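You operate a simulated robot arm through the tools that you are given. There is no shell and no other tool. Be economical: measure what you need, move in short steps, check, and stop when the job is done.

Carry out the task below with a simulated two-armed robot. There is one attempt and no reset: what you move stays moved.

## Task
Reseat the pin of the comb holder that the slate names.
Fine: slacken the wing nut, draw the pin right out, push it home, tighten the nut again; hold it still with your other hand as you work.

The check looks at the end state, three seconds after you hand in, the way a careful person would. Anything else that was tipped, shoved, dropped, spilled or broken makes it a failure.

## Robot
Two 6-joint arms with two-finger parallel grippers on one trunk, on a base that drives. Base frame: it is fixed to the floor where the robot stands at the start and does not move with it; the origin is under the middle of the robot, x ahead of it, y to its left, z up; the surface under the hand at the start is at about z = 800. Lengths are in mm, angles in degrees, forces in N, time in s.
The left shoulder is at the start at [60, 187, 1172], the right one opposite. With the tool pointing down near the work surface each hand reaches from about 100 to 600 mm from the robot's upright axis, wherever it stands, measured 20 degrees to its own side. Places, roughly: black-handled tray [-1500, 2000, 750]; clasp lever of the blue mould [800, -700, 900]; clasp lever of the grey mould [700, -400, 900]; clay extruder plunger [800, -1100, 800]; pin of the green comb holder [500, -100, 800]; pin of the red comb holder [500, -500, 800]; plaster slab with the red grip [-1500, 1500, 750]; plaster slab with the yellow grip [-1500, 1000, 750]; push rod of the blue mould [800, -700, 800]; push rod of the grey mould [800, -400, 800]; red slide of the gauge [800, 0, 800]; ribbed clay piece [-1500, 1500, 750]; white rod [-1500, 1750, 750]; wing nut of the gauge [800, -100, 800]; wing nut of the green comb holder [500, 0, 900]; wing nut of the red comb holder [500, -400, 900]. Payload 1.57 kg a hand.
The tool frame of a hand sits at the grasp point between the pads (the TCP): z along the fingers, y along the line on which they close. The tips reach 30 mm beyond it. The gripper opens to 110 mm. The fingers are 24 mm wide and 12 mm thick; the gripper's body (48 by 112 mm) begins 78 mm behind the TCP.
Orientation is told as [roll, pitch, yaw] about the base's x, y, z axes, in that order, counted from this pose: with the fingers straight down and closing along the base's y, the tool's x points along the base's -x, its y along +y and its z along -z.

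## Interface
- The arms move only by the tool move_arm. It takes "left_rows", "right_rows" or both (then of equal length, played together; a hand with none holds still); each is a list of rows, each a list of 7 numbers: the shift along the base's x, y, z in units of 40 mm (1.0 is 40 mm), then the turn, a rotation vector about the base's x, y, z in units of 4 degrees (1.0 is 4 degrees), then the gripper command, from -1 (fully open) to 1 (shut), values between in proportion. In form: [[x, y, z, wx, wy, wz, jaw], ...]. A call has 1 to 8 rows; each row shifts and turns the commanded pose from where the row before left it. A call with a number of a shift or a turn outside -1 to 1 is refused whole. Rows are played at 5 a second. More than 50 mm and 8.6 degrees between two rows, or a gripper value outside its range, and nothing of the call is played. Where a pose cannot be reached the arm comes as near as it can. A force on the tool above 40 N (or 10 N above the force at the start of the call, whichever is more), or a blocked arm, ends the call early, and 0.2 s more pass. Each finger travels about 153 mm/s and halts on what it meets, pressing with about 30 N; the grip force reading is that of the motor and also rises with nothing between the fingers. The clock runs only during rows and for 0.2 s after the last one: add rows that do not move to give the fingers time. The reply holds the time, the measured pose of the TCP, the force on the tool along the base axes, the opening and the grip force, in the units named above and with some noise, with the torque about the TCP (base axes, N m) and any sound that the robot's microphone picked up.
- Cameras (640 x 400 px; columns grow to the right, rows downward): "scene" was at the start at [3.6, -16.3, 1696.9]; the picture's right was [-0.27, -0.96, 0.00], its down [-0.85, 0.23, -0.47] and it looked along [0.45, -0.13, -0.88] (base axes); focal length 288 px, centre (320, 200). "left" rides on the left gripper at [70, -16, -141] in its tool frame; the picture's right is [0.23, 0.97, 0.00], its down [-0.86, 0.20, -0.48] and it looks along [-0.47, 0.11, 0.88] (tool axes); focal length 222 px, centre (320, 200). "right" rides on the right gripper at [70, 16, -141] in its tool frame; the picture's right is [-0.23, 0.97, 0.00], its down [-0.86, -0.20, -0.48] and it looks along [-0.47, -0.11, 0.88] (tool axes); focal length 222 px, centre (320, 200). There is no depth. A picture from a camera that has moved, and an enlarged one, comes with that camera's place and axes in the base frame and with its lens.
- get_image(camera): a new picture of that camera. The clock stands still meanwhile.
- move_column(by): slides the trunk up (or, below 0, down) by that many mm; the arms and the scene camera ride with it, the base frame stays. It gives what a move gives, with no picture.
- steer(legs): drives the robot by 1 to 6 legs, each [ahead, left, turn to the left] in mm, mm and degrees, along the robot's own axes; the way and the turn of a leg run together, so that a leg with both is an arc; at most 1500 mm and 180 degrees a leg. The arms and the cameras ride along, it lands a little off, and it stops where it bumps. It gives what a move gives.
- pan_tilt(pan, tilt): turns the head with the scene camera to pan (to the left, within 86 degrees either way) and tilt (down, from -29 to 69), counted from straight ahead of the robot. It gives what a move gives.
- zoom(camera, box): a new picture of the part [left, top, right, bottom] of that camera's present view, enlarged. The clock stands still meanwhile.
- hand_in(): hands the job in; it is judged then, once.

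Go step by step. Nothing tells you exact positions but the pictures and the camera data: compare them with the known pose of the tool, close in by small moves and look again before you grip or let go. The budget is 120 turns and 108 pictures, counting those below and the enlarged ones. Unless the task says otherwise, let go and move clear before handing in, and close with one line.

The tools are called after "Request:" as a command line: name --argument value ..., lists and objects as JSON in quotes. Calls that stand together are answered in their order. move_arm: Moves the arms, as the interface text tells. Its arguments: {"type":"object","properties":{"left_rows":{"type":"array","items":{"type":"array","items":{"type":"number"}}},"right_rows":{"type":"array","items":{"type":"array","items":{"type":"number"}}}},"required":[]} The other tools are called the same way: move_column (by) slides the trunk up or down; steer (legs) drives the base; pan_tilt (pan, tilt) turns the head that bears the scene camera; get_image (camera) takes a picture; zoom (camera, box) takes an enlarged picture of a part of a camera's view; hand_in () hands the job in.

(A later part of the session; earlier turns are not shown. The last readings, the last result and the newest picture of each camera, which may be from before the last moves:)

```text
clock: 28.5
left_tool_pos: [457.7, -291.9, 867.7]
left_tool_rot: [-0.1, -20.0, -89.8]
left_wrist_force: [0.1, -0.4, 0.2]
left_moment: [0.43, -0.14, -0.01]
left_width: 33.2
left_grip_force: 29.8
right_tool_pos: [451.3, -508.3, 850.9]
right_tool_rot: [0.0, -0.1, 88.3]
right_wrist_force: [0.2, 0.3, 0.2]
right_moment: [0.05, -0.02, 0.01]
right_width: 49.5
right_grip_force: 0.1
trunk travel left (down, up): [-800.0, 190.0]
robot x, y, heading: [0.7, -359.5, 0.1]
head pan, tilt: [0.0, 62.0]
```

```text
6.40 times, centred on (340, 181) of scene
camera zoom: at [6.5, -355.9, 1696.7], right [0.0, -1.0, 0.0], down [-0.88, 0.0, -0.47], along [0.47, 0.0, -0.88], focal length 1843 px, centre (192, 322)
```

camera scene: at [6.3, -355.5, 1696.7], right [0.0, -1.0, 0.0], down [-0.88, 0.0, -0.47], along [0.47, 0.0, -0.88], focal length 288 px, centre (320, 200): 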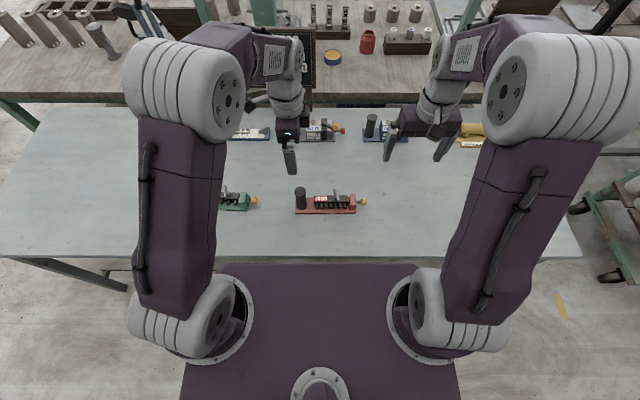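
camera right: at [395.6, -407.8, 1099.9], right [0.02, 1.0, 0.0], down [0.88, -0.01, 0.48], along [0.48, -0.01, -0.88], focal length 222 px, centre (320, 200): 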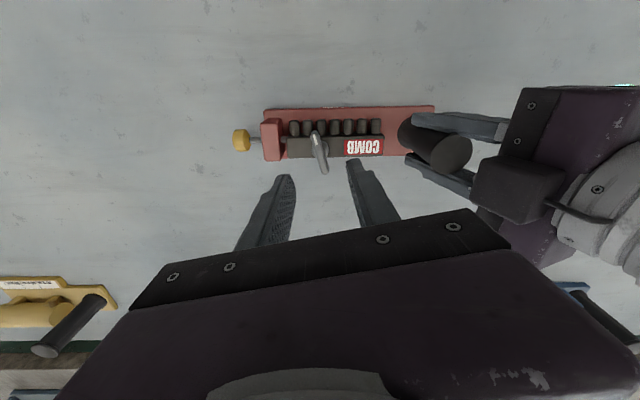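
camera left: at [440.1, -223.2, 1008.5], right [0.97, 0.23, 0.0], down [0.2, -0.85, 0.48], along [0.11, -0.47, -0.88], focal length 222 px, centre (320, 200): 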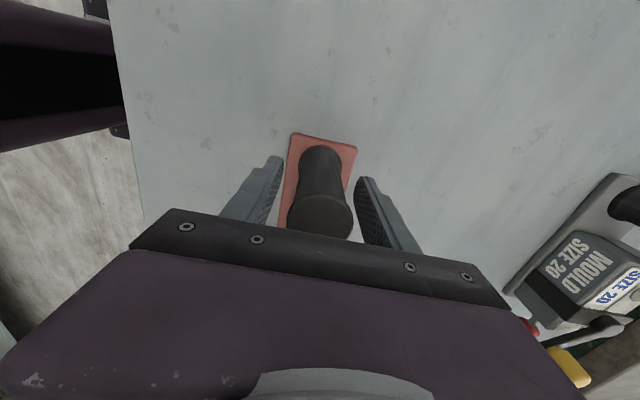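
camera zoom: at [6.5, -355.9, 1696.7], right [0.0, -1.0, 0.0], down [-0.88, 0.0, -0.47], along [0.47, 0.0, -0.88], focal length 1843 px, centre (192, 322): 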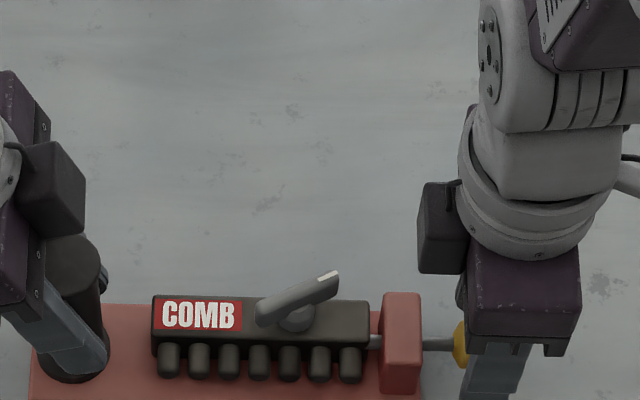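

The knob is between the fingers. I'll adjust 3 mm inwards and lower 8 mm, then take the full wrist picture.

Request:
move_arm --right_rows '[[0.03, 0.08, -0.1, 0, 0, 0, 0.1], [0, 0, -0.1, 0, 0, 0, 0.3], [0, 0, 0, 0, 0, 0, 0.3]]'

Request:
get_image --camera "right"

Request:
zoom --camera "scene" --box '[300, 165, 380, 215]'

```text
clock: 29.3
left_tool_pos: [458.2, -292.2, 868.9]
left_tool_rot: [-0.1, -20.0, -89.8]
left_wrist_force: [-0.2, -1.7, 0.3]
left_moment: [0.23, -0.09, -0.06]
left_width: 32.9
left_grip_force: 29.4
right_tool_pos: [453.5, -504.4, 843.6]
right_tool_rot: [-0.1, 0.0, 88.3]
right_wrist_force: [-0.4, 1.3, 0.1]
right_moment: [-0.01, 0.02, 0.01]
right_width: 38.4
right_grip_force: 0.0
trunk travel left (down, up): [-800.0, 190.0]
robot x, y, heading: [2.9, -356.4, 0.1]
head pan, tilt: [0.0, 62.0]
```

```text
69 pictures are left
camera right: at [434.2, -572.7, 983.6], right [-0.97, 0.26, 0.0], down [0.23, 0.85, 0.48], along [0.12, 0.46, -0.88], focal length 222 px, centre (320, 200)
```

right: 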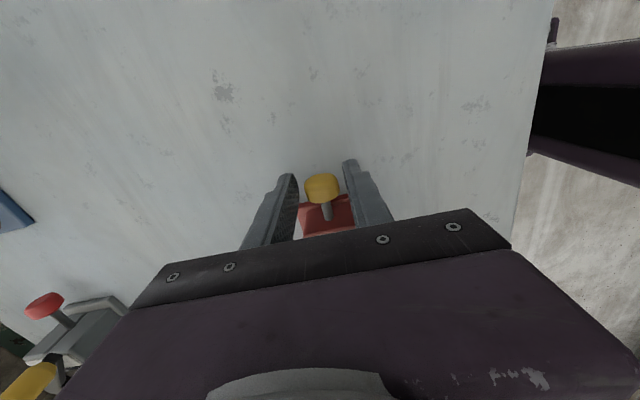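

```text
8.00 times, centred on (340, 190) of scene
camera zoom: at [6.4, -355.9, 1696.7], right [0.0, -1.0, 0.0], down [-0.88, 0.0, -0.47], along [0.47, 0.0, -0.88], focal length 2303 px, centre (160, 280)
```

zoom: 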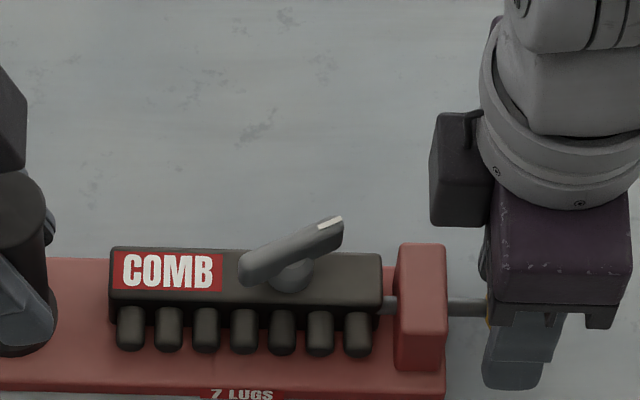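

The knob is centred between the fingers. I'll close on it and make a gentle 8 mm test pull along the axis.

Request:
move_arm --right_rows '[[-0.03, 0, 0, 0, 0, 0, 0.45], [0, 0, 0, 0, 0, 0, 0.6], [0, 0, 0, 0, 0, 0, 1], [0, 0, 0, 0, 0, 0, 1]]'

Request:
move_arm --right_rows '[[0, -0.1, 0, 0, 0, 0, 1], [0, -0.1, 0, 0, 0, 0, 1], [0, 0, 0, 0, 0, 0, 1]]'

Request:
zoom --camera "scene" --box '[300, 165, 380, 215]'

```text
clock: 30.3
left_tool_pos: [457.8, -292.1, 868.9]
left_tool_rot: [-0.2, -20.1, -89.8]
left_wrist_force: [-2.1, -0.8, 1.9]
left_moment: [-0.1, -0.02, -0.44]
left_width: 33.2
left_grip_force: 29.5
right_tool_pos: [451.0, -503.4, 843.2]
right_tool_rot: [0.0, 0.0, 88.3]
right_wrist_force: [2.1, -0.1, -0.8]
right_moment: [0.01, 0.0, 0.0]
right_width: 24.7
right_grip_force: 30.4
trunk travel left (down, up): [-800.0, 190.0]
robot x, y, heading: [2.7, -357.3, 0.1]
head pan, tilt: [0.0, 62.0]
```

```text
clock: 31.1
left_tool_pos: [458.3, -291.3, 869.0]
left_tool_rot: [-0.1, -19.9, -89.8]
left_wrist_force: [-1.8, -1.0, 1.1]
left_moment: [-0.54, 0.04, -0.24]
left_width: 32.9
left_grip_force: 30.4
right_tool_pos: [451.5, -511.2, 842.0]
right_tool_rot: [0.0, 0.0, 88.3]
right_wrist_force: [0.8, 1.5, 1.0]
right_moment: [0.08, -0.03, 0.04]
right_width: 24.5
right_grip_force: 30.4
trunk travel left (down, up): [-800.0, 190.0]
robot x, y, heading: [1.0, -353.8, 0.2]
head pan, tilt: [0.0, 62.0]
```

```text
8.00 times, centred on (340, 190) of scene
camera zoom: at [6.5, -355.8, 1696.7], right [0.0, -1.0, 0.0], down [-0.88, 0.0, -0.47], along [0.47, 0.0, -0.88], focal length 2303 px, centre (160, 280)
```

zoom: 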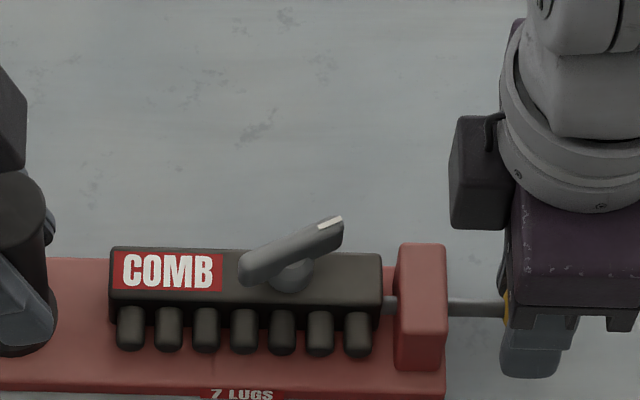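

The pin slides freely. I'll keep drawing it out along the axis.

Request:
move_arm --right_rows '[[-0.01, -0.3, 0, 0, 0, 0, 1], [-0.01, -0.3, 0, 0, 0, 0, 1], [-0.01, -0.3, 0, 0, 0, 0, 1], [0, 0, 0, 0, 0, 0, 1]]'

Request:
zoom --camera "scene" --box '[300, 165, 400, 227]'

```text
clock: 32.1
left_tool_pos: [458.3, -289.8, 867.6]
left_tool_rot: [0.1, -19.9, -89.8]
left_wrist_force: [0.7, 3.5, 3.5]
left_moment: [0.76, 0.17, -0.11]
left_width: 33.1
left_grip_force: 29.9
right_tool_pos: [450.7, -546.2, 844.1]
right_tool_rot: [0.0, 0.0, 88.3]
right_wrist_force: [-0.3, -0.8, 0.6]
right_moment: [-0.02, 0.01, 0.01]
right_width: 0.0
right_grip_force: 21.4
trunk travel left (down, up): [-800.0, 190.0]
robot x, y, heading: [1.1, -354.6, 0.0]
head pan, tilt: [0.0, 62.0]
```

```text
6.40 times, centred on (350, 196) of scene
camera zoom: at [6.1, -354.8, 1696.8], right [0.0, -1.0, 0.0], down [-0.88, 0.0, -0.47], along [0.47, 0.0, -0.88], focal length 1843 px, centre (128, 226)
```

zoom: 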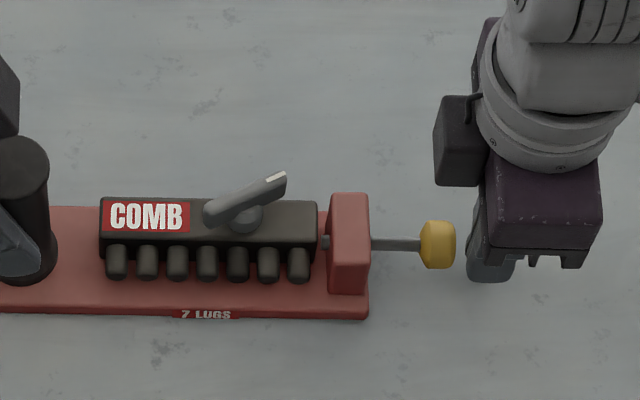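

The fingers slipped off with the pin about 15 mm out. I'll look closely at the pin tip and knob.

Request:
zoom --camera "scene" --box '[338, 188, 378, 213]'

Request:
get_image --camera "right"

```text
16.00 times, centred on (358, 200) of scene
camera zoom: at [6.1, -354.8, 1696.8], right [0.0, -1.0, 0.0], down [-0.88, 0.0, -0.47], along [0.47, 0.0, -0.88], focal length 4607 px, centre (-288, 192)
```

zoom: 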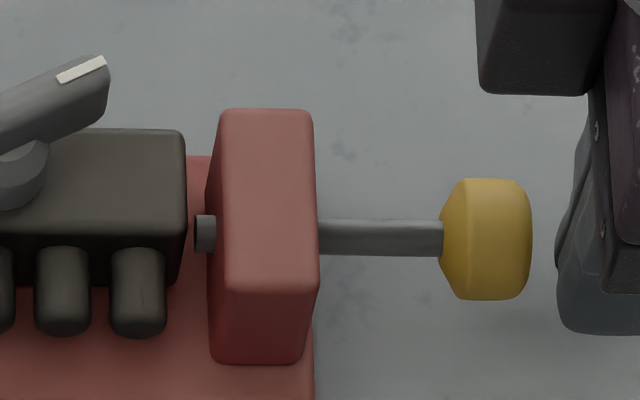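

```text
64 pictures are left
camera right: at [432.0, -615.3, 984.6], right [-0.97, 0.26, 0.0], down [0.23, 0.85, 0.48], along [0.12, 0.46, -0.88], focal length 222 px, centre (320, 200)
```

right: 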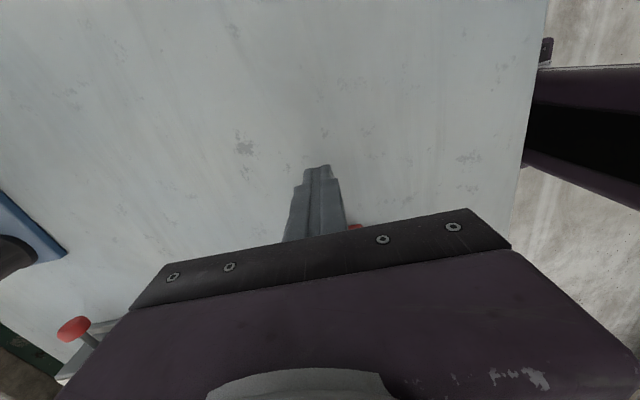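

The pin tip is now clear of the comb. I'll regrip the knob and pull a few mm to confirm this is the stop.

Request:
move_arm --right_rows '[[0.03, 0, 0, 0, 0, 0, 0.3], [0, 0.35, 0, 0, 0, 0, 0.3], [0, 0.32, 0, 0, 0, 0, 0.3], [0, 0, 0, 0, 0, 0, 0.6], [0, 0, 0, 0, 0, 0, 1], [0, 0, 0, 0, 0, 0, 1]]'

Request:
move_arm --right_rows '[[0, -0.05, 0, 0, 0, 0, 1], [0, 0, 0, 0, 0, 0, 1]]'

Request:
move_arm --right_rows '[[0, -0.04, 0, 0, 0, 0, 1], [0, 0, 0, 0, 0, 0, 1]]'

Request:
zoom --camera "scene" --box '[338, 188, 378, 213]'

```text
clock: 33.5
left_tool_pos: [457.8, -292.1, 868.2]
left_tool_rot: [-0.1, -20.0, -89.8]
left_wrist_force: [-1.4, 1.6, 5.4]
left_moment: [0.14, -0.13, -0.66]
left_width: 32.9
left_grip_force: 30.4
right_tool_pos: [452.9, -519.0, 845.3]
right_tool_rot: [0.0, 0.1, 88.4]
right_wrist_force: [3.3, -1.1, -0.2]
right_moment: [0.08, -0.07, 0.05]
right_width: 24.7
right_grip_force: 30.2
trunk travel left (down, up): [-800.0, 190.0]
robot x, y, heading: [-1.7, -356.3, 0.1]
head pan, tilt: [0.0, 62.0]
```

```text
clock: 34.1
left_tool_pos: [457.6, -292.5, 869.9]
left_tool_rot: [-0.3, -20.1, -89.8]
left_wrist_force: [1.1, -18.2, 0.7]
left_moment: [0.31, -0.21, -0.08]
left_width: 32.9
left_grip_force: 29.9
right_tool_pos: [453.1, -521.1, 843.9]
right_tool_rot: [0.0, 0.0, 88.2]
right_wrist_force: [0.2, 19.1, 0.2]
right_moment: [0.27, 0.02, 0.17]
right_width: 24.6
right_grip_force: 30.1
trunk travel left (down, up): [-800.0, 190.0]
robot x, y, heading: [2.3, -355.0, 0.3]
head pan, tilt: [0.0, 62.0]
```

```text
clock: 34.7
left_tool_pos: [457.3, -291.4, 867.9]
left_tool_rot: [-0.1, -20.0, -89.9]
left_wrist_force: [-1.5, -24.7, -0.4]
left_moment: [-0.39, -0.08, -0.29]
left_width: 33.1
left_grip_force: 30.6
right_tool_pos: [451.8, -523.6, 844.0]
right_tool_rot: [0.0, 0.0, 88.3]
right_wrist_force: [1.6, 23.7, -0.1]
right_moment: [0.25, 0.01, 0.1]
right_width: 24.9
right_grip_force: 29.9
trunk travel left (down, up): [-800.0, 190.0]
robot x, y, heading: [0.7, -356.3, 0.0]
head pan, tilt: [0.0, 62.0]
```

```text
16.00 times, centred on (358, 200) of scene
camera zoom: at [6.3, -355.9, 1696.7], right [0.0, -1.0, 0.0], down [-0.88, 0.0, -0.47], along [0.47, 0.0, -0.88], focal length 4607 px, centre (-288, 192)
```

zoom: 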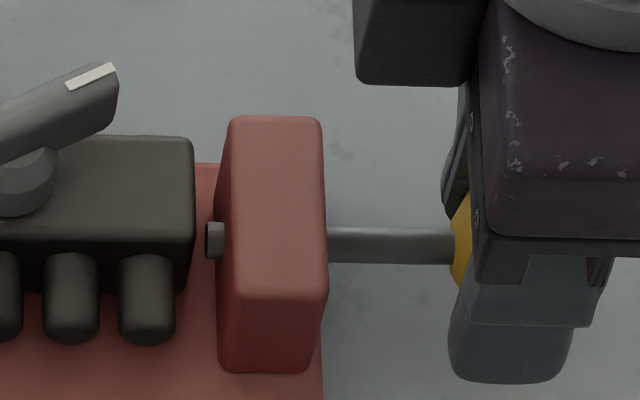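

This is the stop, about 15–17 mm out, with the tip fully clear of the comb. Now I'll push the pin home in steps, watching the force.

Request:
move_arm --right_rows '[[0.01, 0.2, 0, 0, 0, 0, 1], [0.01, 0.2, 0, 0, 0, 0, 1], [0, 0, 0, 0, 0, 0, 1]]'

Request:
zoom --camera "scene" --box '[338, 188, 378, 213]'

```text
clock: 35.5
left_tool_pos: [458.9, -290.9, 869.0]
left_tool_rot: [0.0, -19.9, -89.8]
left_wrist_force: [-0.9, 5.8, 4.5]
left_moment: [0.95, 0.06, -0.3]
left_width: 33.2
left_grip_force: 29.5
right_tool_pos: [452.1, -508.2, 844.2]
right_tool_rot: [0.0, -0.1, 88.3]
right_wrist_force: [2.3, -4.0, 0.3]
right_moment: [0.08, -0.01, -0.06]
right_width: 24.5
right_grip_force: 30.0
trunk travel left (down, up): [-800.0, 190.0]
robot x, y, heading: [-1.7, -353.3, 0.1]
head pan, tilt: [0.0, 62.0]
```

```text
16.00 times, centred on (358, 200) of scene
camera zoom: at [5.6, -355.0, 1696.7], right [0.0, -1.0, 0.0], down [-0.88, 0.0, -0.47], along [0.47, 0.0, -0.88], focal length 4607 px, centre (-288, 192)
```

zoom: 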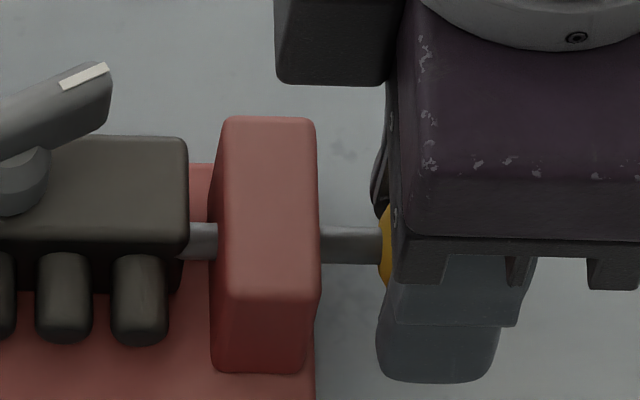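

Request:
move_arm --right_rows '[[0, 0.08, 0, 0, 0, 0, 1], [0, 0, 0, 0, 0, 0, 1]]'

Request:
move_arm --right_rows '[[0, 0.06, 0, 0, 0, 0, 1], [0, 0, 0, 0, 0, 0, 1]]'

Request:
zoom --camera "scene" --box '[338, 188, 378, 213]'

```text
clock: 36.1
left_tool_pos: [458.0, -291.9, 867.8]
left_tool_rot: [0.0, -20.1, -89.8]
left_wrist_force: [1.5, 4.5, -0.2]
left_moment: [0.84, -0.2, 0.0]
left_width: 33.1
left_grip_force: 30.3
right_tool_pos: [452.9, -504.7, 844.2]
right_tool_rot: [0.0, 0.0, 88.3]
right_wrist_force: [-0.4, -0.5, 4.6]
right_moment: [0.2, 0.01, 0.11]
right_width: 24.5
right_grip_force: 30.3
trunk travel left (down, up): [-800.0, 190.0]
robot x, y, heading: [0.7, -356.6, 0.2]
head pan, tilt: [0.0, 62.0]
```

```text
clock: 36.7
left_tool_pos: [458.6, -291.2, 867.9]
left_tool_rot: [-0.1, -20.0, -89.8]
left_wrist_force: [1.2, 2.5, -0.1]
left_moment: [0.57, -0.13, 0.14]
left_width: 32.9
left_grip_force: 30.1
right_tool_pos: [452.8, -501.8, 843.3]
right_tool_rot: [0.0, 0.0, 88.3]
right_wrist_force: [-2.5, 0.2, 7.4]
right_moment: [0.17, 0.03, 0.21]
right_width: 24.3
right_grip_force: 29.7
trunk travel left (down, up): [-800.0, 190.0]
robot x, y, heading: [2.1, -359.5, -0.1]
head pan, tilt: [0.0, 62.0]
```

```text
16.00 times, centred on (358, 200) of scene
camera zoom: at [5.8, -354.7, 1696.7], right [0.0, -1.0, 0.0], down [-0.88, 0.0, -0.47], along [0.47, 0.0, -0.88], focal length 4607 px, centre (-288, 192)
```

zoom: 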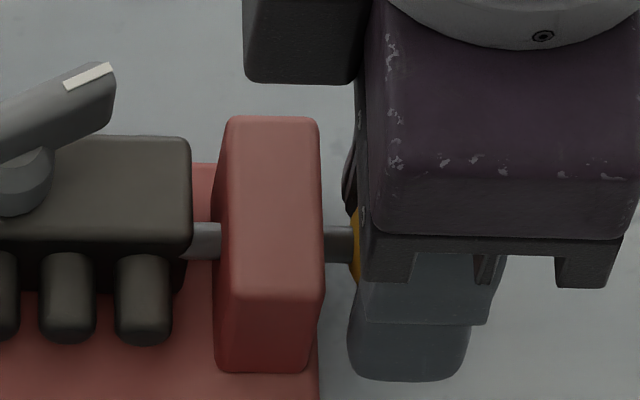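

The pin is still moving freely and is now deeper than at the start, with about 7 mm showing. I'll push on until it stops.

Request:
move_arm --right_rows '[[0, 0.06, 0, 0, 0, 0, 1], [0, 0, 0, 0, 0, 0, 1]]'

Request:
move_arm --right_rows '[[0, 0.05, 0, 0, 0, 0, 1], [0, 0, 0, 0, 0, 0, 1]]'

Request:
zoom --camera "scene" --box '[290, 165, 390, 227]'

Request:
get_image --camera "right"

```text
clock: 37.3
left_tool_pos: [457.3, -291.0, 868.5]
left_tool_rot: [0.1, -19.9, -89.8]
left_wrist_force: [2.5, 5.6, -0.5]
left_moment: [0.8, 0.04, 0.02]
left_width: 33.0
left_grip_force: 29.9
right_tool_pos: [452.1, -499.9, 844.7]
right_tool_rot: [-0.1, 0.0, 88.2]
right_wrist_force: [-1.7, -8.8, 15.8]
right_moment: [0.17, 0.08, 0.2]
right_width: 24.4
right_grip_force: 30.0
trunk travel left (down, up): [-800.0, 190.0]
robot x, y, heading: [-0.7, -354.8, 0.1]
head pan, tilt: [0.0, 62.0]
```

```text
clock: 37.9
left_tool_pos: [457.9, -291.9, 868.4]
left_tool_rot: [0.0, -20.0, -89.8]
left_wrist_force: [-2.1, 18.7, 2.8]
left_moment: [-0.37, 0.07, -0.38]
left_width: 33.0
left_grip_force: 30.4
right_tool_pos: [452.2, -497.3, 844.0]
right_tool_rot: [-0.2, 0.0, 88.2]
right_wrist_force: [2.9, -22.8, 6.6]
right_moment: [-0.27, -0.06, 0.04]
right_width: 25.1
right_grip_force: 29.7
trunk travel left (down, up): [-800.0, 190.0]
robot x, y, heading: [-0.1, -354.6, 0.0]
head pan, tilt: [0.0, 62.0]
```

```text
6.40 times, centred on (340, 196) of scene
camera zoom: at [5.2, -355.8, 1696.7], right [0.0, -1.0, 0.0], down [-0.88, 0.0, -0.47], along [0.47, 0.0, -0.88], focal length 1843 px, centre (192, 226)
```

zoom: 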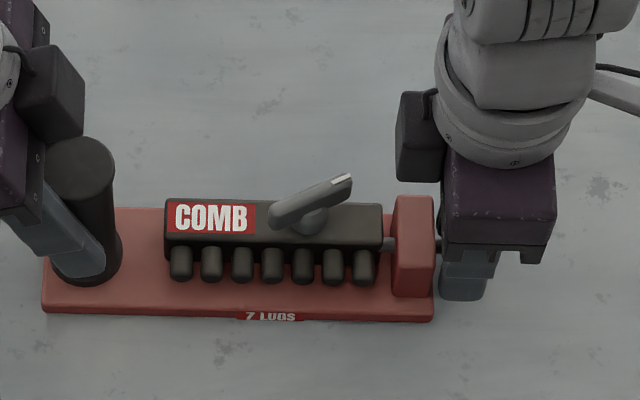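

```text
59 pictures are left
camera right: at [433.8, -566.9, 984.2], right [-0.97, 0.26, 0.0], down [0.23, 0.85, 0.48], along [0.12, 0.46, -0.88], focal length 222 px, centre (320, 200)
```

right: 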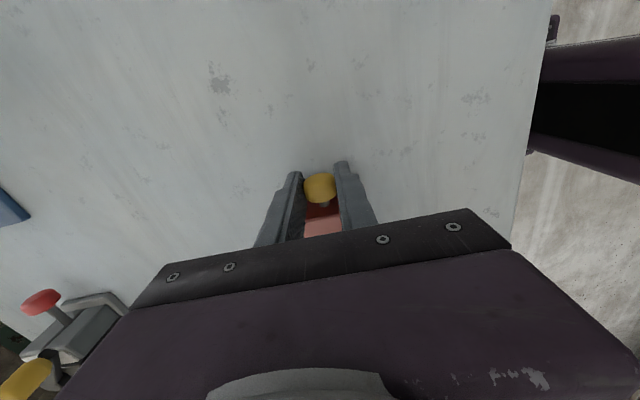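

My fingertips have reached the upright, so they can't push further. I'll let go, back off, close the fingers and push on the knob's end face.

Request:
move_arm --right_rows '[[0, -0.05, 0, 0, 0, 0, 0.3], [0, -0.35, 0, 0, 0, 0, 0.3], [0, -0.6, 0, 0, 0, 0, 0.3], [0, 0, 0, 0, 0, 0, 1], [0, 0, 0, 0, 0, 0, 1]]'

Request:
zoom --camera "scene" --box '[338, 188, 378, 213]'

Request:
zoom --camera "scene" --box '[270, 160, 400, 241]'

```text
clock: 39.1
left_tool_pos: [457.7, -291.6, 870.3]
left_tool_rot: [-0.1, -20.0, -89.8]
left_wrist_force: [-1.5, -0.6, 1.8]
left_moment: [-0.74, -0.05, -0.17]
left_width: 32.9
left_grip_force: 30.3
right_tool_pos: [451.0, -537.9, 842.1]
right_tool_rot: [0.0, 0.0, 88.3]
right_wrist_force: [0.7, -0.6, 0.0]
right_moment: [-0.02, -0.03, -0.02]
right_width: 0.0
right_grip_force: 21.5
trunk travel left (down, up): [-800.0, 190.0]
robot x, y, heading: [0.9, -357.0, -0.0]
head pan, tilt: [0.0, 62.0]
```

```text
16.00 times, centred on (358, 200) of scene
camera zoom: at [5.9, -355.7, 1696.7], right [0.0, -1.0, 0.0], down [-0.88, 0.0, -0.47], along [0.47, 0.0, -0.88], focal length 4607 px, centre (-288, 192)
```

zoom: 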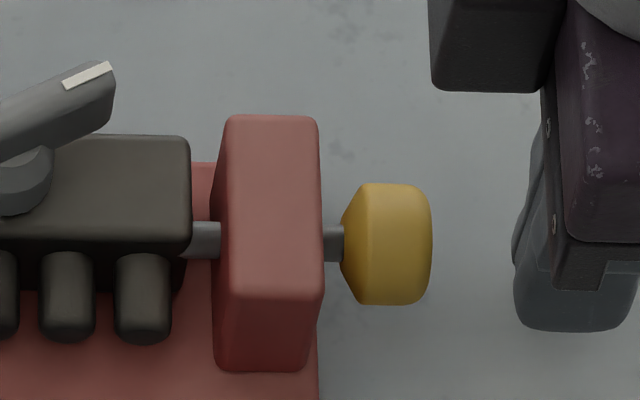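

```text
4.92 times, centred on (335, 200) of scene
camera zoom: at [5.9, -355.7, 1696.7], right [0.0, -1.0, 0.0], down [-0.88, 0.0, -0.47], along [0.47, 0.0, -0.88], focal length 1417 px, centre (246, 198)
```

zoom: 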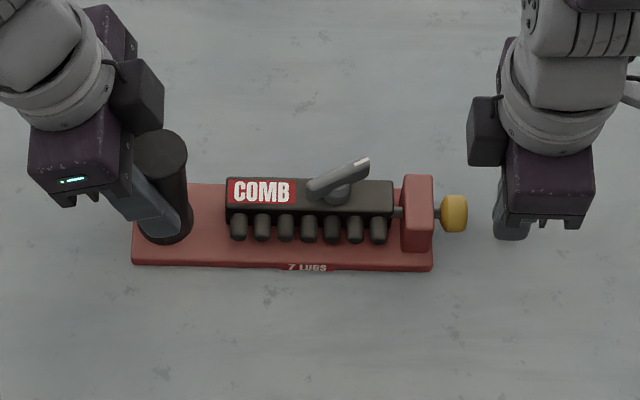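

About 4.5 mm still shows. I'll push on the end face with the closed fingers until it seats.

Request:
move_arm --right_rows '[[0.07, 0.3, 0, 0, 0, 0, 1], [0, 0.15, 0, 0, 0, 0, 1], [0, 0.05, 0, 0, 0, 0, 1], [0, 0, 0, 0, 0, 0, 1]]'

Request:
move_arm --right_rows '[[0, 0.05, 0, 0, 0, 0, 1], [0, 0, 0, 0, 0, 0, 1]]'

Request:
move_arm --right_rows '[[0, 0.05, 0, 0, 0, 0, 1], [0, 0, 0, 0, 0, 0, 1]]'

Request:
zoom --camera "scene" --box '[338, 188, 378, 213]'

```text
clock: 40.1
left_tool_pos: [458.1, -292.2, 867.9]
left_tool_rot: [0.1, -20.1, -89.8]
left_wrist_force: [-0.6, 2.8, 2.3]
left_moment: [-0.7, 0.07, -0.2]
left_width: 33.2
left_grip_force: 30.4
right_tool_pos: [454.5, -519.8, 842.3]
right_tool_rot: [0.0, -0.1, 88.3]
right_wrist_force: [-0.3, -4.9, 1.1]
right_moment: [-0.07, 0.06, 0.0]
right_width: 0.2
right_grip_force: 21.0
trunk travel left (down, up): [-800.0, 190.0]
robot x, y, heading: [0.5, -355.7, 0.3]
head pan, tilt: [0.0, 62.0]
```

```text
clock: 40.7
left_tool_pos: [456.7, -290.9, 869.9]
left_tool_rot: [0.1, -19.9, -89.8]
left_wrist_force: [-2.6, 22.2, 8.9]
left_moment: [-0.34, 0.24, -0.33]
left_width: 33.3
left_grip_force: 30.3
right_tool_pos: [455.2, -517.1, 843.2]
right_tool_rot: [0.0, 0.1, 88.3]
right_wrist_force: [1.5, -22.7, -6.8]
right_moment: [-0.41, -0.19, -0.03]
right_width: 0.0
right_grip_force: 21.7
trunk travel left (down, up): [-800.0, 190.0]
robot x, y, heading: [-0.9, -357.6, -0.0]
head pan, tilt: [0.0, 62.0]
```

```text
clock: 41.3
left_tool_pos: [457.6, -291.7, 867.9]
left_tool_rot: [0.0, -20.0, -89.8]
left_wrist_force: [-0.9, 26.9, 1.9]
left_moment: [0.08, -0.2, -0.23]
left_width: 33.5
left_grip_force: 30.5
right_tool_pos: [456.3, -514.9, 842.4]
right_tool_rot: [0.1, 0.0, 88.3]
right_wrist_force: [-0.2, -27.1, -3.9]
right_moment: [-0.45, 0.36, -0.02]
right_width: 0.1
right_grip_force: 21.2
trunk travel left (down, up): [-800.0, 190.0]
robot x, y, heading: [0.6, -355.4, 0.0]
head pan, tilt: [0.0, 62.0]
```

```text
16.00 times, centred on (358, 200) of scene
camera zoom: at [6.7, -355.6, 1696.6], right [0.0, -1.0, 0.0], down [-0.88, 0.0, -0.47], along [0.47, 0.0, -0.88], focal length 4607 px, centre (-288, 192)
```

zoom: 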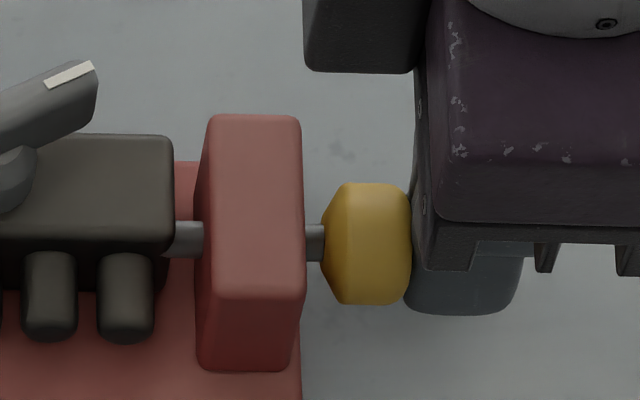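

The pin is seated at its stop and pushing now only slides the holder back. I'll push 3 mm more to return the holder to where it stood.

Request:
move_arm --right_rows '[[0, 0.05, 0, 0, 0, 0, 1], [0, 0.03, 0, 0, 0, 0, 1], [0, 0, 0, 0, 0, 0, 1]]'

Request:
move_arm --right_rows '[[0, -0.4, 0, 0, 0, 0, 1], [0, -0.4, 0, 0, 0, 0, 1], [0, 0, 0.8, 0, 0, 0, 1], [0, 0, 0.8, 0, 0, 0, 1], [0, 0, 0.8, 0, 0, 0, 1]]'

Request:
zoom --camera "scene" --box '[285, 175, 375, 231]'

Request:
zoom --camera "scene" --box '[338, 188, 378, 213]'

```text
clock: 42.1
left_tool_pos: [459.3, -291.7, 867.2]
left_tool_rot: [-0.2, -20.0, -89.8]
left_wrist_force: [-0.3, 25.2, 2.6]
left_moment: [-0.11, -0.19, -0.16]
left_width: 32.9
left_grip_force: 29.6
right_tool_pos: [455.0, -512.5, 844.7]
right_tool_rot: [0.1, 0.0, 88.4]
right_wrist_force: [0.5, -25.5, -7.9]
right_moment: [-0.43, 0.19, -0.01]
right_width: 0.0
right_grip_force: 21.5
trunk travel left (down, up): [-800.0, 190.0]
robot x, y, heading: [3.3, -356.1, 0.2]
head pan, tilt: [0.0, 62.0]
```

```text
clock: 43.3
left_tool_pos: [457.7, -291.2, 868.8]
left_tool_rot: [-0.1, -20.0, -89.8]
left_wrist_force: [-0.2, -0.7, -1.4]
left_moment: [0.37, -0.01, -0.04]
left_width: 33.0
left_grip_force: 29.9
right_tool_pos: [455.8, -544.1, 940.9]
right_tool_rot: [-0.1, 0.0, 88.3]
right_wrist_force: [-0.8, -1.1, 0.6]
right_moment: [0.0, -0.02, 0.0]
right_width: 0.2
right_grip_force: 21.3
trunk travel left (down, up): [-800.0, 190.0]
robot x, y, heading: [4.4, -355.8, 0.1]
head pan, tilt: [0.0, 62.0]
```

```text
7.11 times, centred on (330, 203) of scene
camera zoom: at [6.3, -355.6, 1696.7], right [0.0, -1.0, 0.0], down [-0.88, 0.0, -0.47], along [0.47, 0.0, -0.88], focal length 2047 px, centre (249, 179)
```

zoom: 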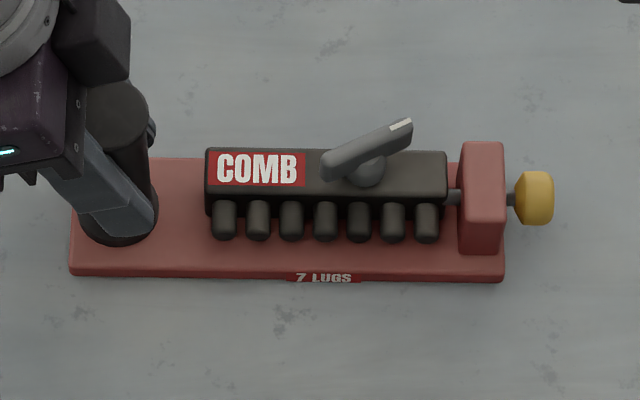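

```text
16.00 times, centred on (358, 200) of scene
camera zoom: at [6.3, -355.6, 1696.7], right [0.0, -1.0, 0.0], down [-0.88, 0.0, -0.47], along [0.47, 0.0, -0.88], focal length 4607 px, centre (-288, 192)
```

zoom: 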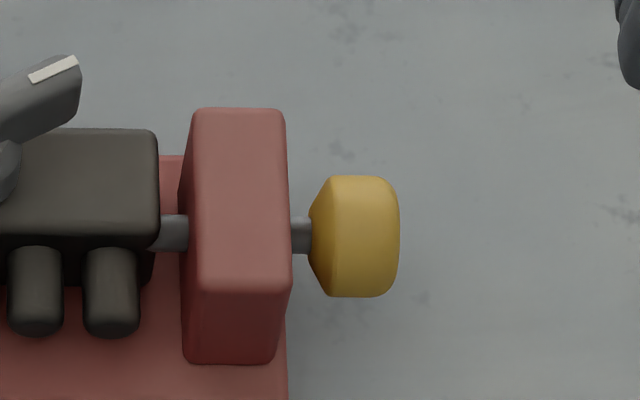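

The pin is home and the holder is back at its starting spot. Next, I'll return the right hand over the wing nut at yaw about 117° to tighten it.

Request:
move_arm --right_rows '[[0.031, 0.42, 0.06, 0, 0, 0.91, 0.2], [0.031, 0.42, 0.06, 0, 0, 0.91, 0.2], [0.031, 0.42, 0.06, 0, 0, 0.91, 0.2], [0.031, 0.42, 0.06, 0, 0, 0.91, 0.2], [0.031, 0.42, 0.06, 0, 0, 0.91, 0.2], [0.031, 0.42, 0.06, 0, 0, 0.91, 0.2], [0.031, 0.42, 0, 0, 0, 0.91, 0.2], [0.031, 0.42, 0, 0, 0, 0.91, 0.2]]'

Request:
get_image --camera "right"

Request:
zoom --camera "scene" --box '[270, 150, 400, 231]'

```text
clock: 45.1
left_tool_pos: [459.1, -290.3, 868.1]
left_tool_rot: [-0.1, -20.1, -89.8]
left_wrist_force: [-0.7, -1.3, -0.5]
left_moment: [0.41, 0.0, -0.02]
left_width: 32.9
left_grip_force: 30.2
right_tool_pos: [466.3, -407.8, 953.4]
right_tool_rot: [0.1, 0.0, 117.5]
right_wrist_force: [-0.7, 0.3, -0.8]
right_moment: [0.04, 0.03, 0.02]
right_width: 43.9
right_grip_force: 0.2
trunk travel left (down, up): [-800.0, 190.0]
robot x, y, heading: [-0.3, -356.9, 0.2]
head pan, tilt: [0.0, 62.0]
```

```text
53 pictures are left
camera right: at [483.7, -476.5, 1095.2], right [-0.97, -0.25, 0.0], down [-0.22, 0.85, 0.48], along [-0.12, 0.46, -0.88], focal length 222 px, centre (320, 200)
```

right: 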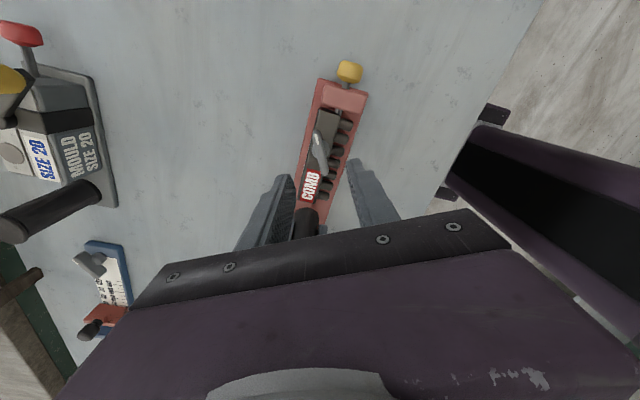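

```text
4.92 times, centred on (335, 190) of scene
camera zoom: at [7.1, -354.8, 1696.7], right [0.0, -1.0, 0.0], down [-0.88, 0.0, -0.47], along [0.47, 0.0, -0.88], focal length 1417 px, centre (246, 247)
```

zoom: 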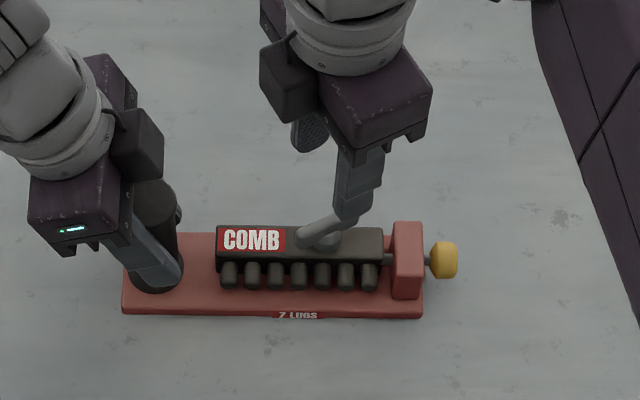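

Lined up well. I'll shift 2 mm to -y, descend to the earlier gripping height and close on the wing.

Request:
move_arm --right_rows '[[0, -0.06, -0.6, 0, 0, 0, 0.2], [0, 0, -0.6, 0, 0, 0, 0.3], [0, 0, -0.64, 0, 0, 0.3, 0.3], [0, 0, 0, 0, 0, 0, 0.6], [0, 0, 0, 0, 0, 0, 1], [0, 0, 0, 0, 0, 0, 1]]'

Request:
zoom --camera "right" --box '[240, 80, 400, 180]'

```text
clock: 46.5
left_tool_pos: [458.0, -291.6, 868.5]
left_tool_rot: [-0.1, -19.9, -89.7]
left_wrist_force: [0.1, 1.1, -0.8]
left_moment: [0.32, -0.01, 0.04]
left_width: 33.0
left_grip_force: 29.9
right_tool_pos: [466.1, -409.8, 881.3]
right_tool_rot: [0.1, 0.1, 118.6]
right_wrist_force: [0.8, -0.6, -0.1]
right_moment: [-0.1, 0.01, 0.0]
right_width: 8.6
right_grip_force: 27.7
trunk travel left (down, up): [-800.0, 190.0]
robot x, y, heading: [0.4, -357.3, 0.2]
head pan, tilt: [0.0, 62.0]
```

```text
4.00 times, centred on (320, 130) of right
camera zoom: at [485.0, -478.5, 1021.3], right [-0.96, -0.27, 0.0], down [-0.23, 0.85, 0.48], along [-0.13, 0.46, -0.88], focal length 888 px, centre (320, 480)
```

zoom: 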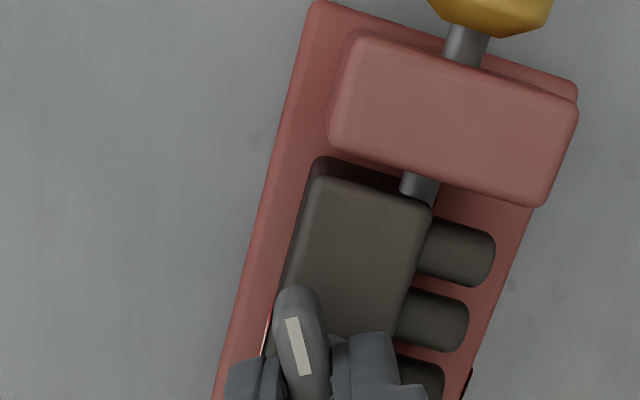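

Clean grip with almost no side load. Now turning clockwise in stages.

Request:
move_arm --right_rows '[[0, 0, 0, 0, 0, -1, 1], [0, 0, 0, 0, 0, -1, 1], [0, 0, 0, 0, 0, -1, 1], [0, 0, 0, 0, 0, -1, 1], [0, 0, 0, 0, 0, -1, 1], [0, 0, 0, 0, 0, -1, 1], [0, 0, 0, 0, 0, -1, 1], [0, 0, 0, 0, 0, -1, 1]]'

Request:
move_arm --right_rows '[[0, 0, 0, 0, 0, -1, 1], [0, 0, 0, 0, 0, -1, 1], [0, 0, 0, 0, 0, -1, 1], [0, 0, 0, 0, 0, -1, 1], [0, 0, 0, 0, 0, -1, 1], [0, 0, 0, 0, 0, -1, 1], [0, 0, 0, 0, 0, -1, 1], [0, 0, 0, 0, 0, -1, 1]]'

```text
clock: 48.3
left_tool_pos: [458.4, -291.7, 868.8]
left_tool_rot: [-0.1, -19.9, -89.9]
left_wrist_force: [2.4, -6.4, -8.8]
left_moment: [0.67, -0.17, 0.12]
left_width: 32.9
left_grip_force: 30.4
right_tool_pos: [465.5, -409.8, 880.7]
right_tool_rot: [-0.1, 0.1, 86.4]
right_wrist_force: [-3.3, 6.6, 16.7]
right_moment: [0.43, 0.19, 0.0]
right_width: 8.5
right_grip_force: 27.4
trunk travel left (down, up): [-800.0, 190.0]
robot x, y, heading: [-3.6, -359.6, -0.0]
head pan, tilt: [0.0, 62.0]
```

```text
clock: 50.1
left_tool_pos: [456.5, -291.2, 868.9]
left_tool_rot: [0.0, -20.1, -89.8]
left_wrist_force: [2.6, -15.2, -7.2]
left_moment: [0.81, -0.32, -0.07]
left_width: 33.1
left_grip_force: 30.4
right_tool_pos: [465.5, -410.5, 880.2]
right_tool_rot: [-0.1, -0.1, 54.5]
right_wrist_force: [-3.8, 15.1, 17.3]
right_moment: [0.0, 0.47, 0.02]
right_width: 8.4
right_grip_force: 28.0
trunk travel left (down, up): [-800.0, 190.0]
robot x, y, heading: [0.2, -357.7, 0.3]
head pan, tilt: [0.0, 62.0]
```

Turning smoothly. I'll trim +1 mm in z and +0.7 mm in y, then continue clockwise.

Request:
move_arm --right_rows '[[0, 0.02, 0.02, 0, 0, -1, 1], [0, 0, 0, 0, 0, -1, 1], [0, 0, 0, 0, 0, -1, 1], [0, 0, 0, 0, 0, -1, 1], [0, 0, 0, 0, 0, -1, 1], [0, 0, 0, 0, 0, -1, 1], [0, 0, 0, 0, 0, -1, 1]]'

Request:
move_arm --right_rows '[[0, 0, 0, 0, 0, -1, 1], [0, 0, 0, 0, 0, -1, 1], [0, 0, 0, 0, 0, 0, 1]]'

Request:
zoom --camera "right" --box '[240, 80, 400, 180]'

Request:
zoom --camera "scene" --box '[270, 150, 400, 231]'

```text
clock: 51.7
left_tool_pos: [459.5, -292.2, 867.7]
left_tool_rot: [-0.2, -20.0, -89.7]
left_wrist_force: [0.3, -2.9, 8.5]
left_moment: [-0.93, -0.28, -0.1]
left_width: 33.1
left_grip_force: 30.2
right_tool_pos: [464.3, -410.0, 880.5]
right_tool_rot: [0.0, 0.2, 26.5]
right_wrist_force: [0.4, 3.5, -8.2]
right_moment: [-0.03, 0.21, -0.01]
right_width: 8.9
right_grip_force: 27.6
trunk travel left (down, up): [-800.0, 190.0]
robot x, y, heading: [-1.4, -358.1, 0.4]
head pan, tilt: [0.0, 62.0]
```

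```text
clock: 52.5
left_tool_pos: [458.1, -292.4, 868.3]
left_tool_rot: [0.0, -20.0, -89.8]
left_wrist_force: [1.4, 0.7, 4.7]
left_moment: [-0.34, -0.82, 0.26]
left_width: 33.0
left_grip_force: 30.0
right_tool_pos: [466.6, -409.6, 880.4]
right_tool_rot: [0.0, 0.0, 18.4]
right_wrist_force: [-1.7, 1.1, -5.3]
right_moment: [-0.34, 0.79, -0.01]
right_width: 8.8
right_grip_force: 26.9
trunk travel left (down, up): [-800.0, 190.0]
robot x, y, heading: [1.5, -357.4, 0.2]
head pan, tilt: [0.0, 62.0]
```

```text
4.00 times, centred on (320, 130) of right
camera zoom: at [394.6, -416.0, 1021.6], right [-0.09, 1.0, 0.0], down [0.88, 0.08, 0.48], along [0.47, 0.04, -0.88], focal length 888 px, centre (320, 480)
```

zoom: 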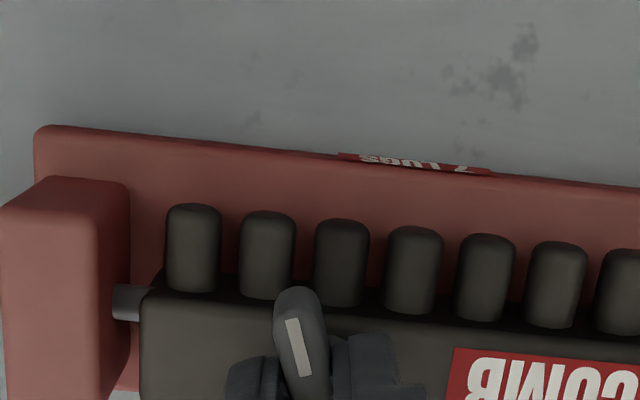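

```text
4.92 times, centred on (335, 190) of scene
camera zoom: at [7.1, -355.5, 1696.7], right [0.0, -1.0, 0.0], down [-0.88, 0.0, -0.47], along [0.47, 0.0, -0.88], focal length 1417 px, centre (246, 247)
```

zoom: 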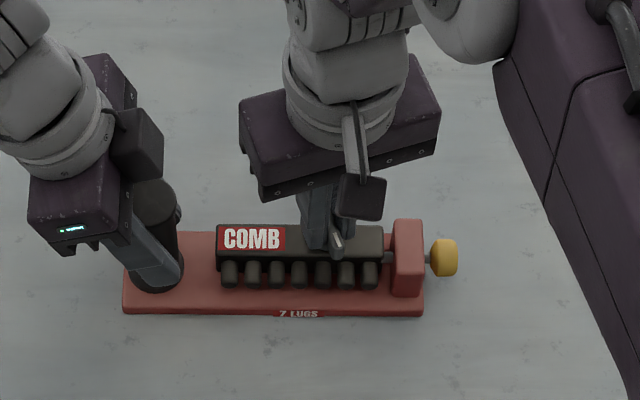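

Back close to the original wing angle with no torque yet. I'll go on clockwise in small steps until resistance shows.

Request:
move_arm --right_rows '[[0, 0, 0, 0, 0, -1, 1], [0, 0, 0, 0, 0, 0, 1]]'

Request:
move_arm --right_rows '[[0, 0, 0, 0, 0, -1, 1], [0, 0, 0, 0, 0, 0, 1]]'

Request:
move_arm --right_rows '[[0, 0, 0, 0, 0, -1, 1], [0, 0, 0, 0, 0, 0, 1]]'

Request:
zoom --camera "right" --box '[240, 80, 400, 180]'

```text
clock: 53.1
left_tool_pos: [458.5, -291.7, 867.5]
left_tool_rot: [-0.1, -20.0, -89.8]
left_wrist_force: [2.3, 1.5, 5.2]
left_moment: [-0.45, -0.84, 0.29]
left_width: 33.0
left_grip_force: 29.9
right_tool_pos: [464.9, -410.4, 880.5]
right_tool_rot: [0.0, 0.1, 14.5]
right_wrist_force: [-1.9, -1.8, -6.1]
right_moment: [-0.32, 0.78, -0.03]
right_width: 8.6
right_grip_force: 27.0
trunk travel left (down, up): [-800.0, 190.0]
robot x, y, heading: [3.6, -354.6, 0.4]
head pan, tilt: [0.0, 62.0]
```

```text
clock: 53.7
left_tool_pos: [459.2, -291.3, 869.0]
left_tool_rot: [-0.1, -20.0, -89.8]
left_wrist_force: [1.8, 6.4, 2.1]
left_moment: [0.18, -0.21, -0.39]
left_width: 33.0
left_grip_force: 29.9
right_tool_pos: [465.1, -409.9, 879.9]
right_tool_rot: [0.1, 0.0, 10.6]
right_wrist_force: [-1.5, -7.0, -0.3]
right_moment: [-0.46, 0.15, 0.72]
right_width: 9.9
right_grip_force: 27.6
trunk travel left (down, up): [-800.0, 190.0]
robot x, y, heading: [0.2, -356.2, 0.2]
head pan, tilt: [0.0, 62.0]
```

```text
clock: 54.3
left_tool_pos: [458.2, -291.6, 867.3]
left_tool_rot: [0.0, -20.0, -89.8]
left_wrist_force: [1.8, 8.5, -0.2]
left_moment: [0.26, 0.04, -0.42]
left_width: 32.9
left_grip_force: 29.9
right_tool_pos: [466.5, -409.6, 880.3]
right_tool_rot: [-0.1, 0.1, 6.6]
right_wrist_force: [-1.5, -8.0, -0.6]
right_moment: [-0.46, 0.02, 0.74]
right_width: 11.4
right_grip_force: 28.7
trunk travel left (down, up): [-800.0, 190.0]
robot x, y, heading: [1.8, -359.4, 0.4]
head pan, tilt: [0.0, 62.0]
```

```text
4.00 times, centred on (320, 130) of right
camera zoom: at [394.0, -401.0, 1021.6], right [0.11, 0.99, 0.0], down [0.87, -0.1, 0.48], along [0.47, -0.05, -0.88], focal length 888 px, centre (320, 480)
```

zoom: 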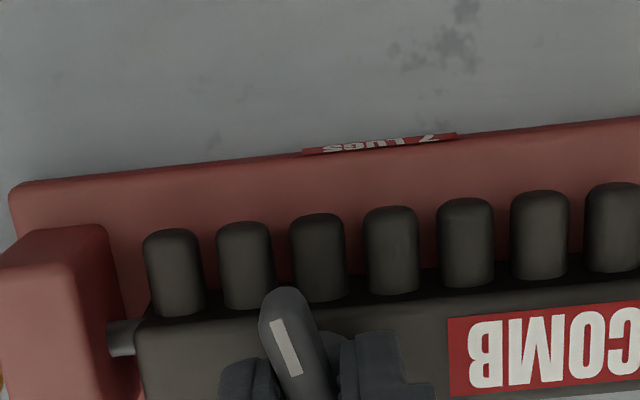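

The nut has come up tight at about its original angle (0.7 N m, with the jaw being forced open). I'll release, lift the right hand clear and check everything.

Request:
move_arm --right_rows '[[0, 0, 0, 0, 0, 1, 1], [0, 0, 0, 0, 0, 0.5, 0.4], [0, 0, 0, 0, 0, 0, 0.2], [0, 0, 0.8, 0, 0, 0, 0.2], [0, 0, 0.8, 0, 0, 0, 0.2], [0, -0.8, 0.8, 0, 0, 0, 0.2], [0, -0.8, 0.8, 0, 0, 0, 0.2]]'

Request:
move_arm --right_rows '[[-0.3, -0.9, 0.3, 0, 0, 0, 0.2], [-0.3, -0.9, 0.3, 0, 0, 0, 0.2], [-0.3, -0.9, 0, 0, 0, 0, 0.2]]'

Request:
zoom --camera "scene" --box '[285, 175, 375, 231]'

Request:
zoom --camera "scene" --box '[338, 188, 378, 213]'

```text
clock: 55.9
left_tool_pos: [458.9, -291.5, 867.4]
left_tool_rot: [-0.2, -19.9, -89.8]
left_wrist_force: [-0.8, -0.6, 0.3]
left_moment: [0.43, 0.01, 0.04]
left_width: 33.0
left_grip_force: 30.2
right_tool_pos: [465.1, -474.8, 1009.4]
right_tool_rot: [0.1, 0.0, 12.6]
right_wrist_force: [1.0, -0.1, 0.1]
right_moment: [0.01, 0.01, 0.04]
right_width: 44.0
right_grip_force: 0.0
trunk travel left (down, up): [-800.0, 190.0]
robot x, y, heading: [3.8, -353.2, 0.2]
head pan, tilt: [0.0, 62.0]
```

```text
clock: 56.7
left_tool_pos: [457.2, -291.8, 868.5]
left_tool_rot: [-0.1, -20.1, -89.7]
left_wrist_force: [-0.5, -0.7, 0.0]
left_moment: [0.39, 0.01, -0.04]
left_width: 33.2
left_grip_force: 30.2
right_tool_pos: [429.8, -582.3, 1033.3]
right_tool_rot: [0.0, 0.0, 12.8]
right_wrist_force: [0.4, -2.1, 0.0]
right_moment: [0.01, 0.0, 0.06]
right_width: 44.0
right_grip_force: 0.1
trunk travel left (down, up): [-800.0, 190.0]
robot x, y, heading: [2.1, -355.9, 0.3]
head pan, tilt: [0.0, 62.0]
```

```text
7.11 times, centred on (330, 203) of scene
camera zoom: at [6.9, -356.4, 1696.7], right [0.0, -1.0, 0.0], down [-0.88, 0.0, -0.47], along [0.47, 0.0, -0.88], focal length 2047 px, centre (249, 179)
```

zoom: 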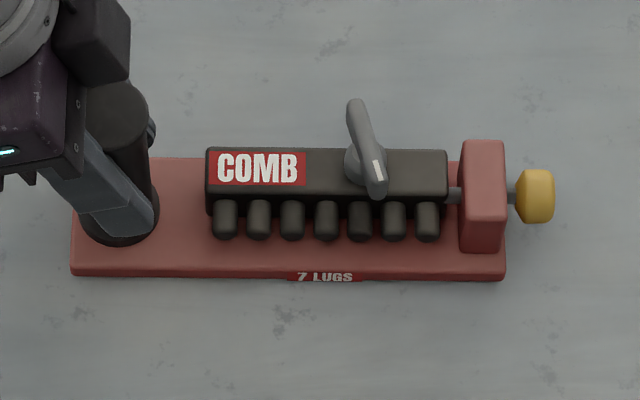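

```text
16.00 times, centred on (358, 200) of scene
camera zoom: at [6.9, -356.4, 1696.7], right [0.0, -1.0, 0.0], down [-0.88, 0.0, -0.47], along [0.47, 0.0, -0.88], focal length 4607 px, centre (-288, 192)
```

zoom: 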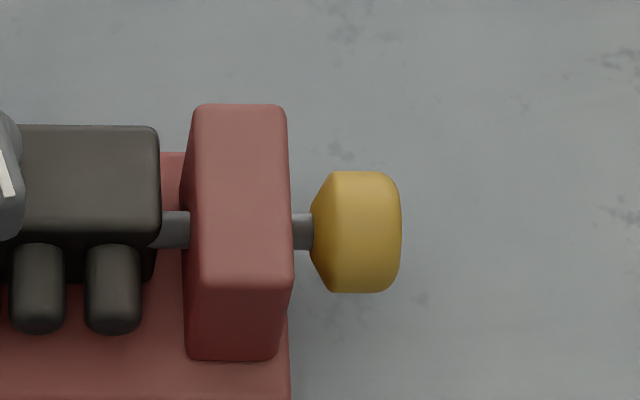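

Nut, pin and holder all look right. Now I'll open the left hand and withdraw it along its own axis.

Request:
move_arm --left_rows '[[0, 0, 0, 0, 0, 0, 0.2], [0, 0, 0, 0, 0, 0, 0], [0, 0.2, 0.55, 0, 0, 0, 0], [0, 0.25, 0.7, 0, 0, 0, 0], [0, 0.25, 0.7, 0, 0, 0, 0], [0, 0.25, 0.7, 0, 0, 0, 0], [0, 0.25, 0.7, 0, 0, 0, 0], [0, 0.25, 0.7, 0, 0, 0, 0]]'

Request:
zoom --camera "scene" --box '[285, 175, 375, 231]'

Request:
get_image --camera "scene"

```text
clock: 58.5
left_tool_pos: [456.7, -233.7, 1030.7]
left_tool_rot: [-0.1, -20.0, -89.9]
left_wrist_force: [0.3, -0.6, 0.4]
left_moment: [-0.01, -0.02, 0.01]
left_width: 55.1
left_grip_force: 0.1
right_tool_pos: [429.8, -580.6, 1033.5]
right_tool_rot: [0.0, 0.0, 12.5]
right_wrist_force: [-0.7, 0.3, 0.0]
right_moment: [-0.01, 0.02, 0.02]
right_width: 43.7
right_grip_force: 0.2
trunk travel left (down, up): [-800.0, 190.0]
robot x, y, heading: [-1.9, -358.3, 0.1]
head pan, tilt: [0.0, 62.0]
```

```text
7.11 times, centred on (330, 203) of scene
camera zoom: at [5.6, -355.4, 1696.7], right [0.0, -1.0, 0.0], down [-0.88, 0.0, -0.47], along [0.47, 0.0, -0.88], focal length 2047 px, centre (249, 179)
```

zoom: 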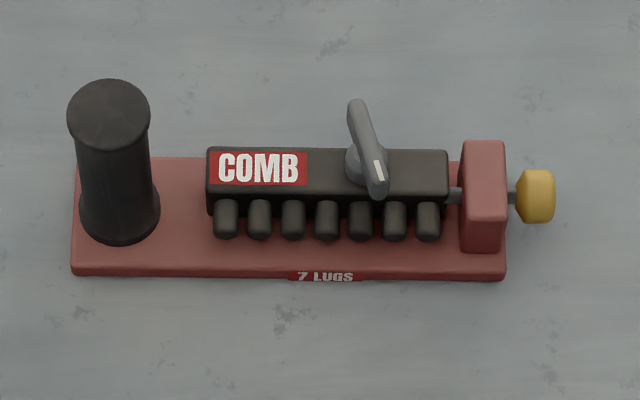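

```text
44 pictures are left
camera scene: at [5.6, -355.4, 1696.7], right [0.0, -1.0, 0.0], down [-0.88, 0.0, -0.47], along [0.47, 0.0, -0.88], focal length 288 px, centre (320, 200)
```

scene: 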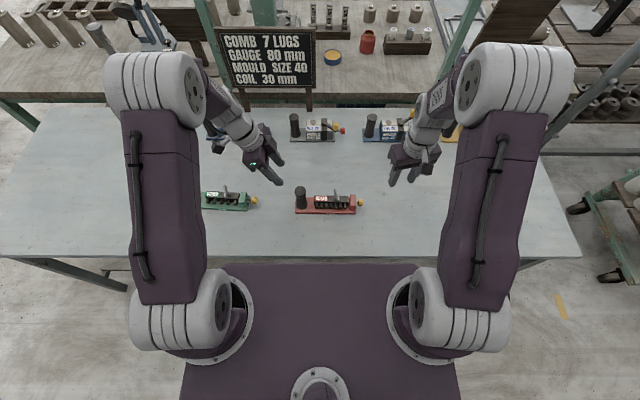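

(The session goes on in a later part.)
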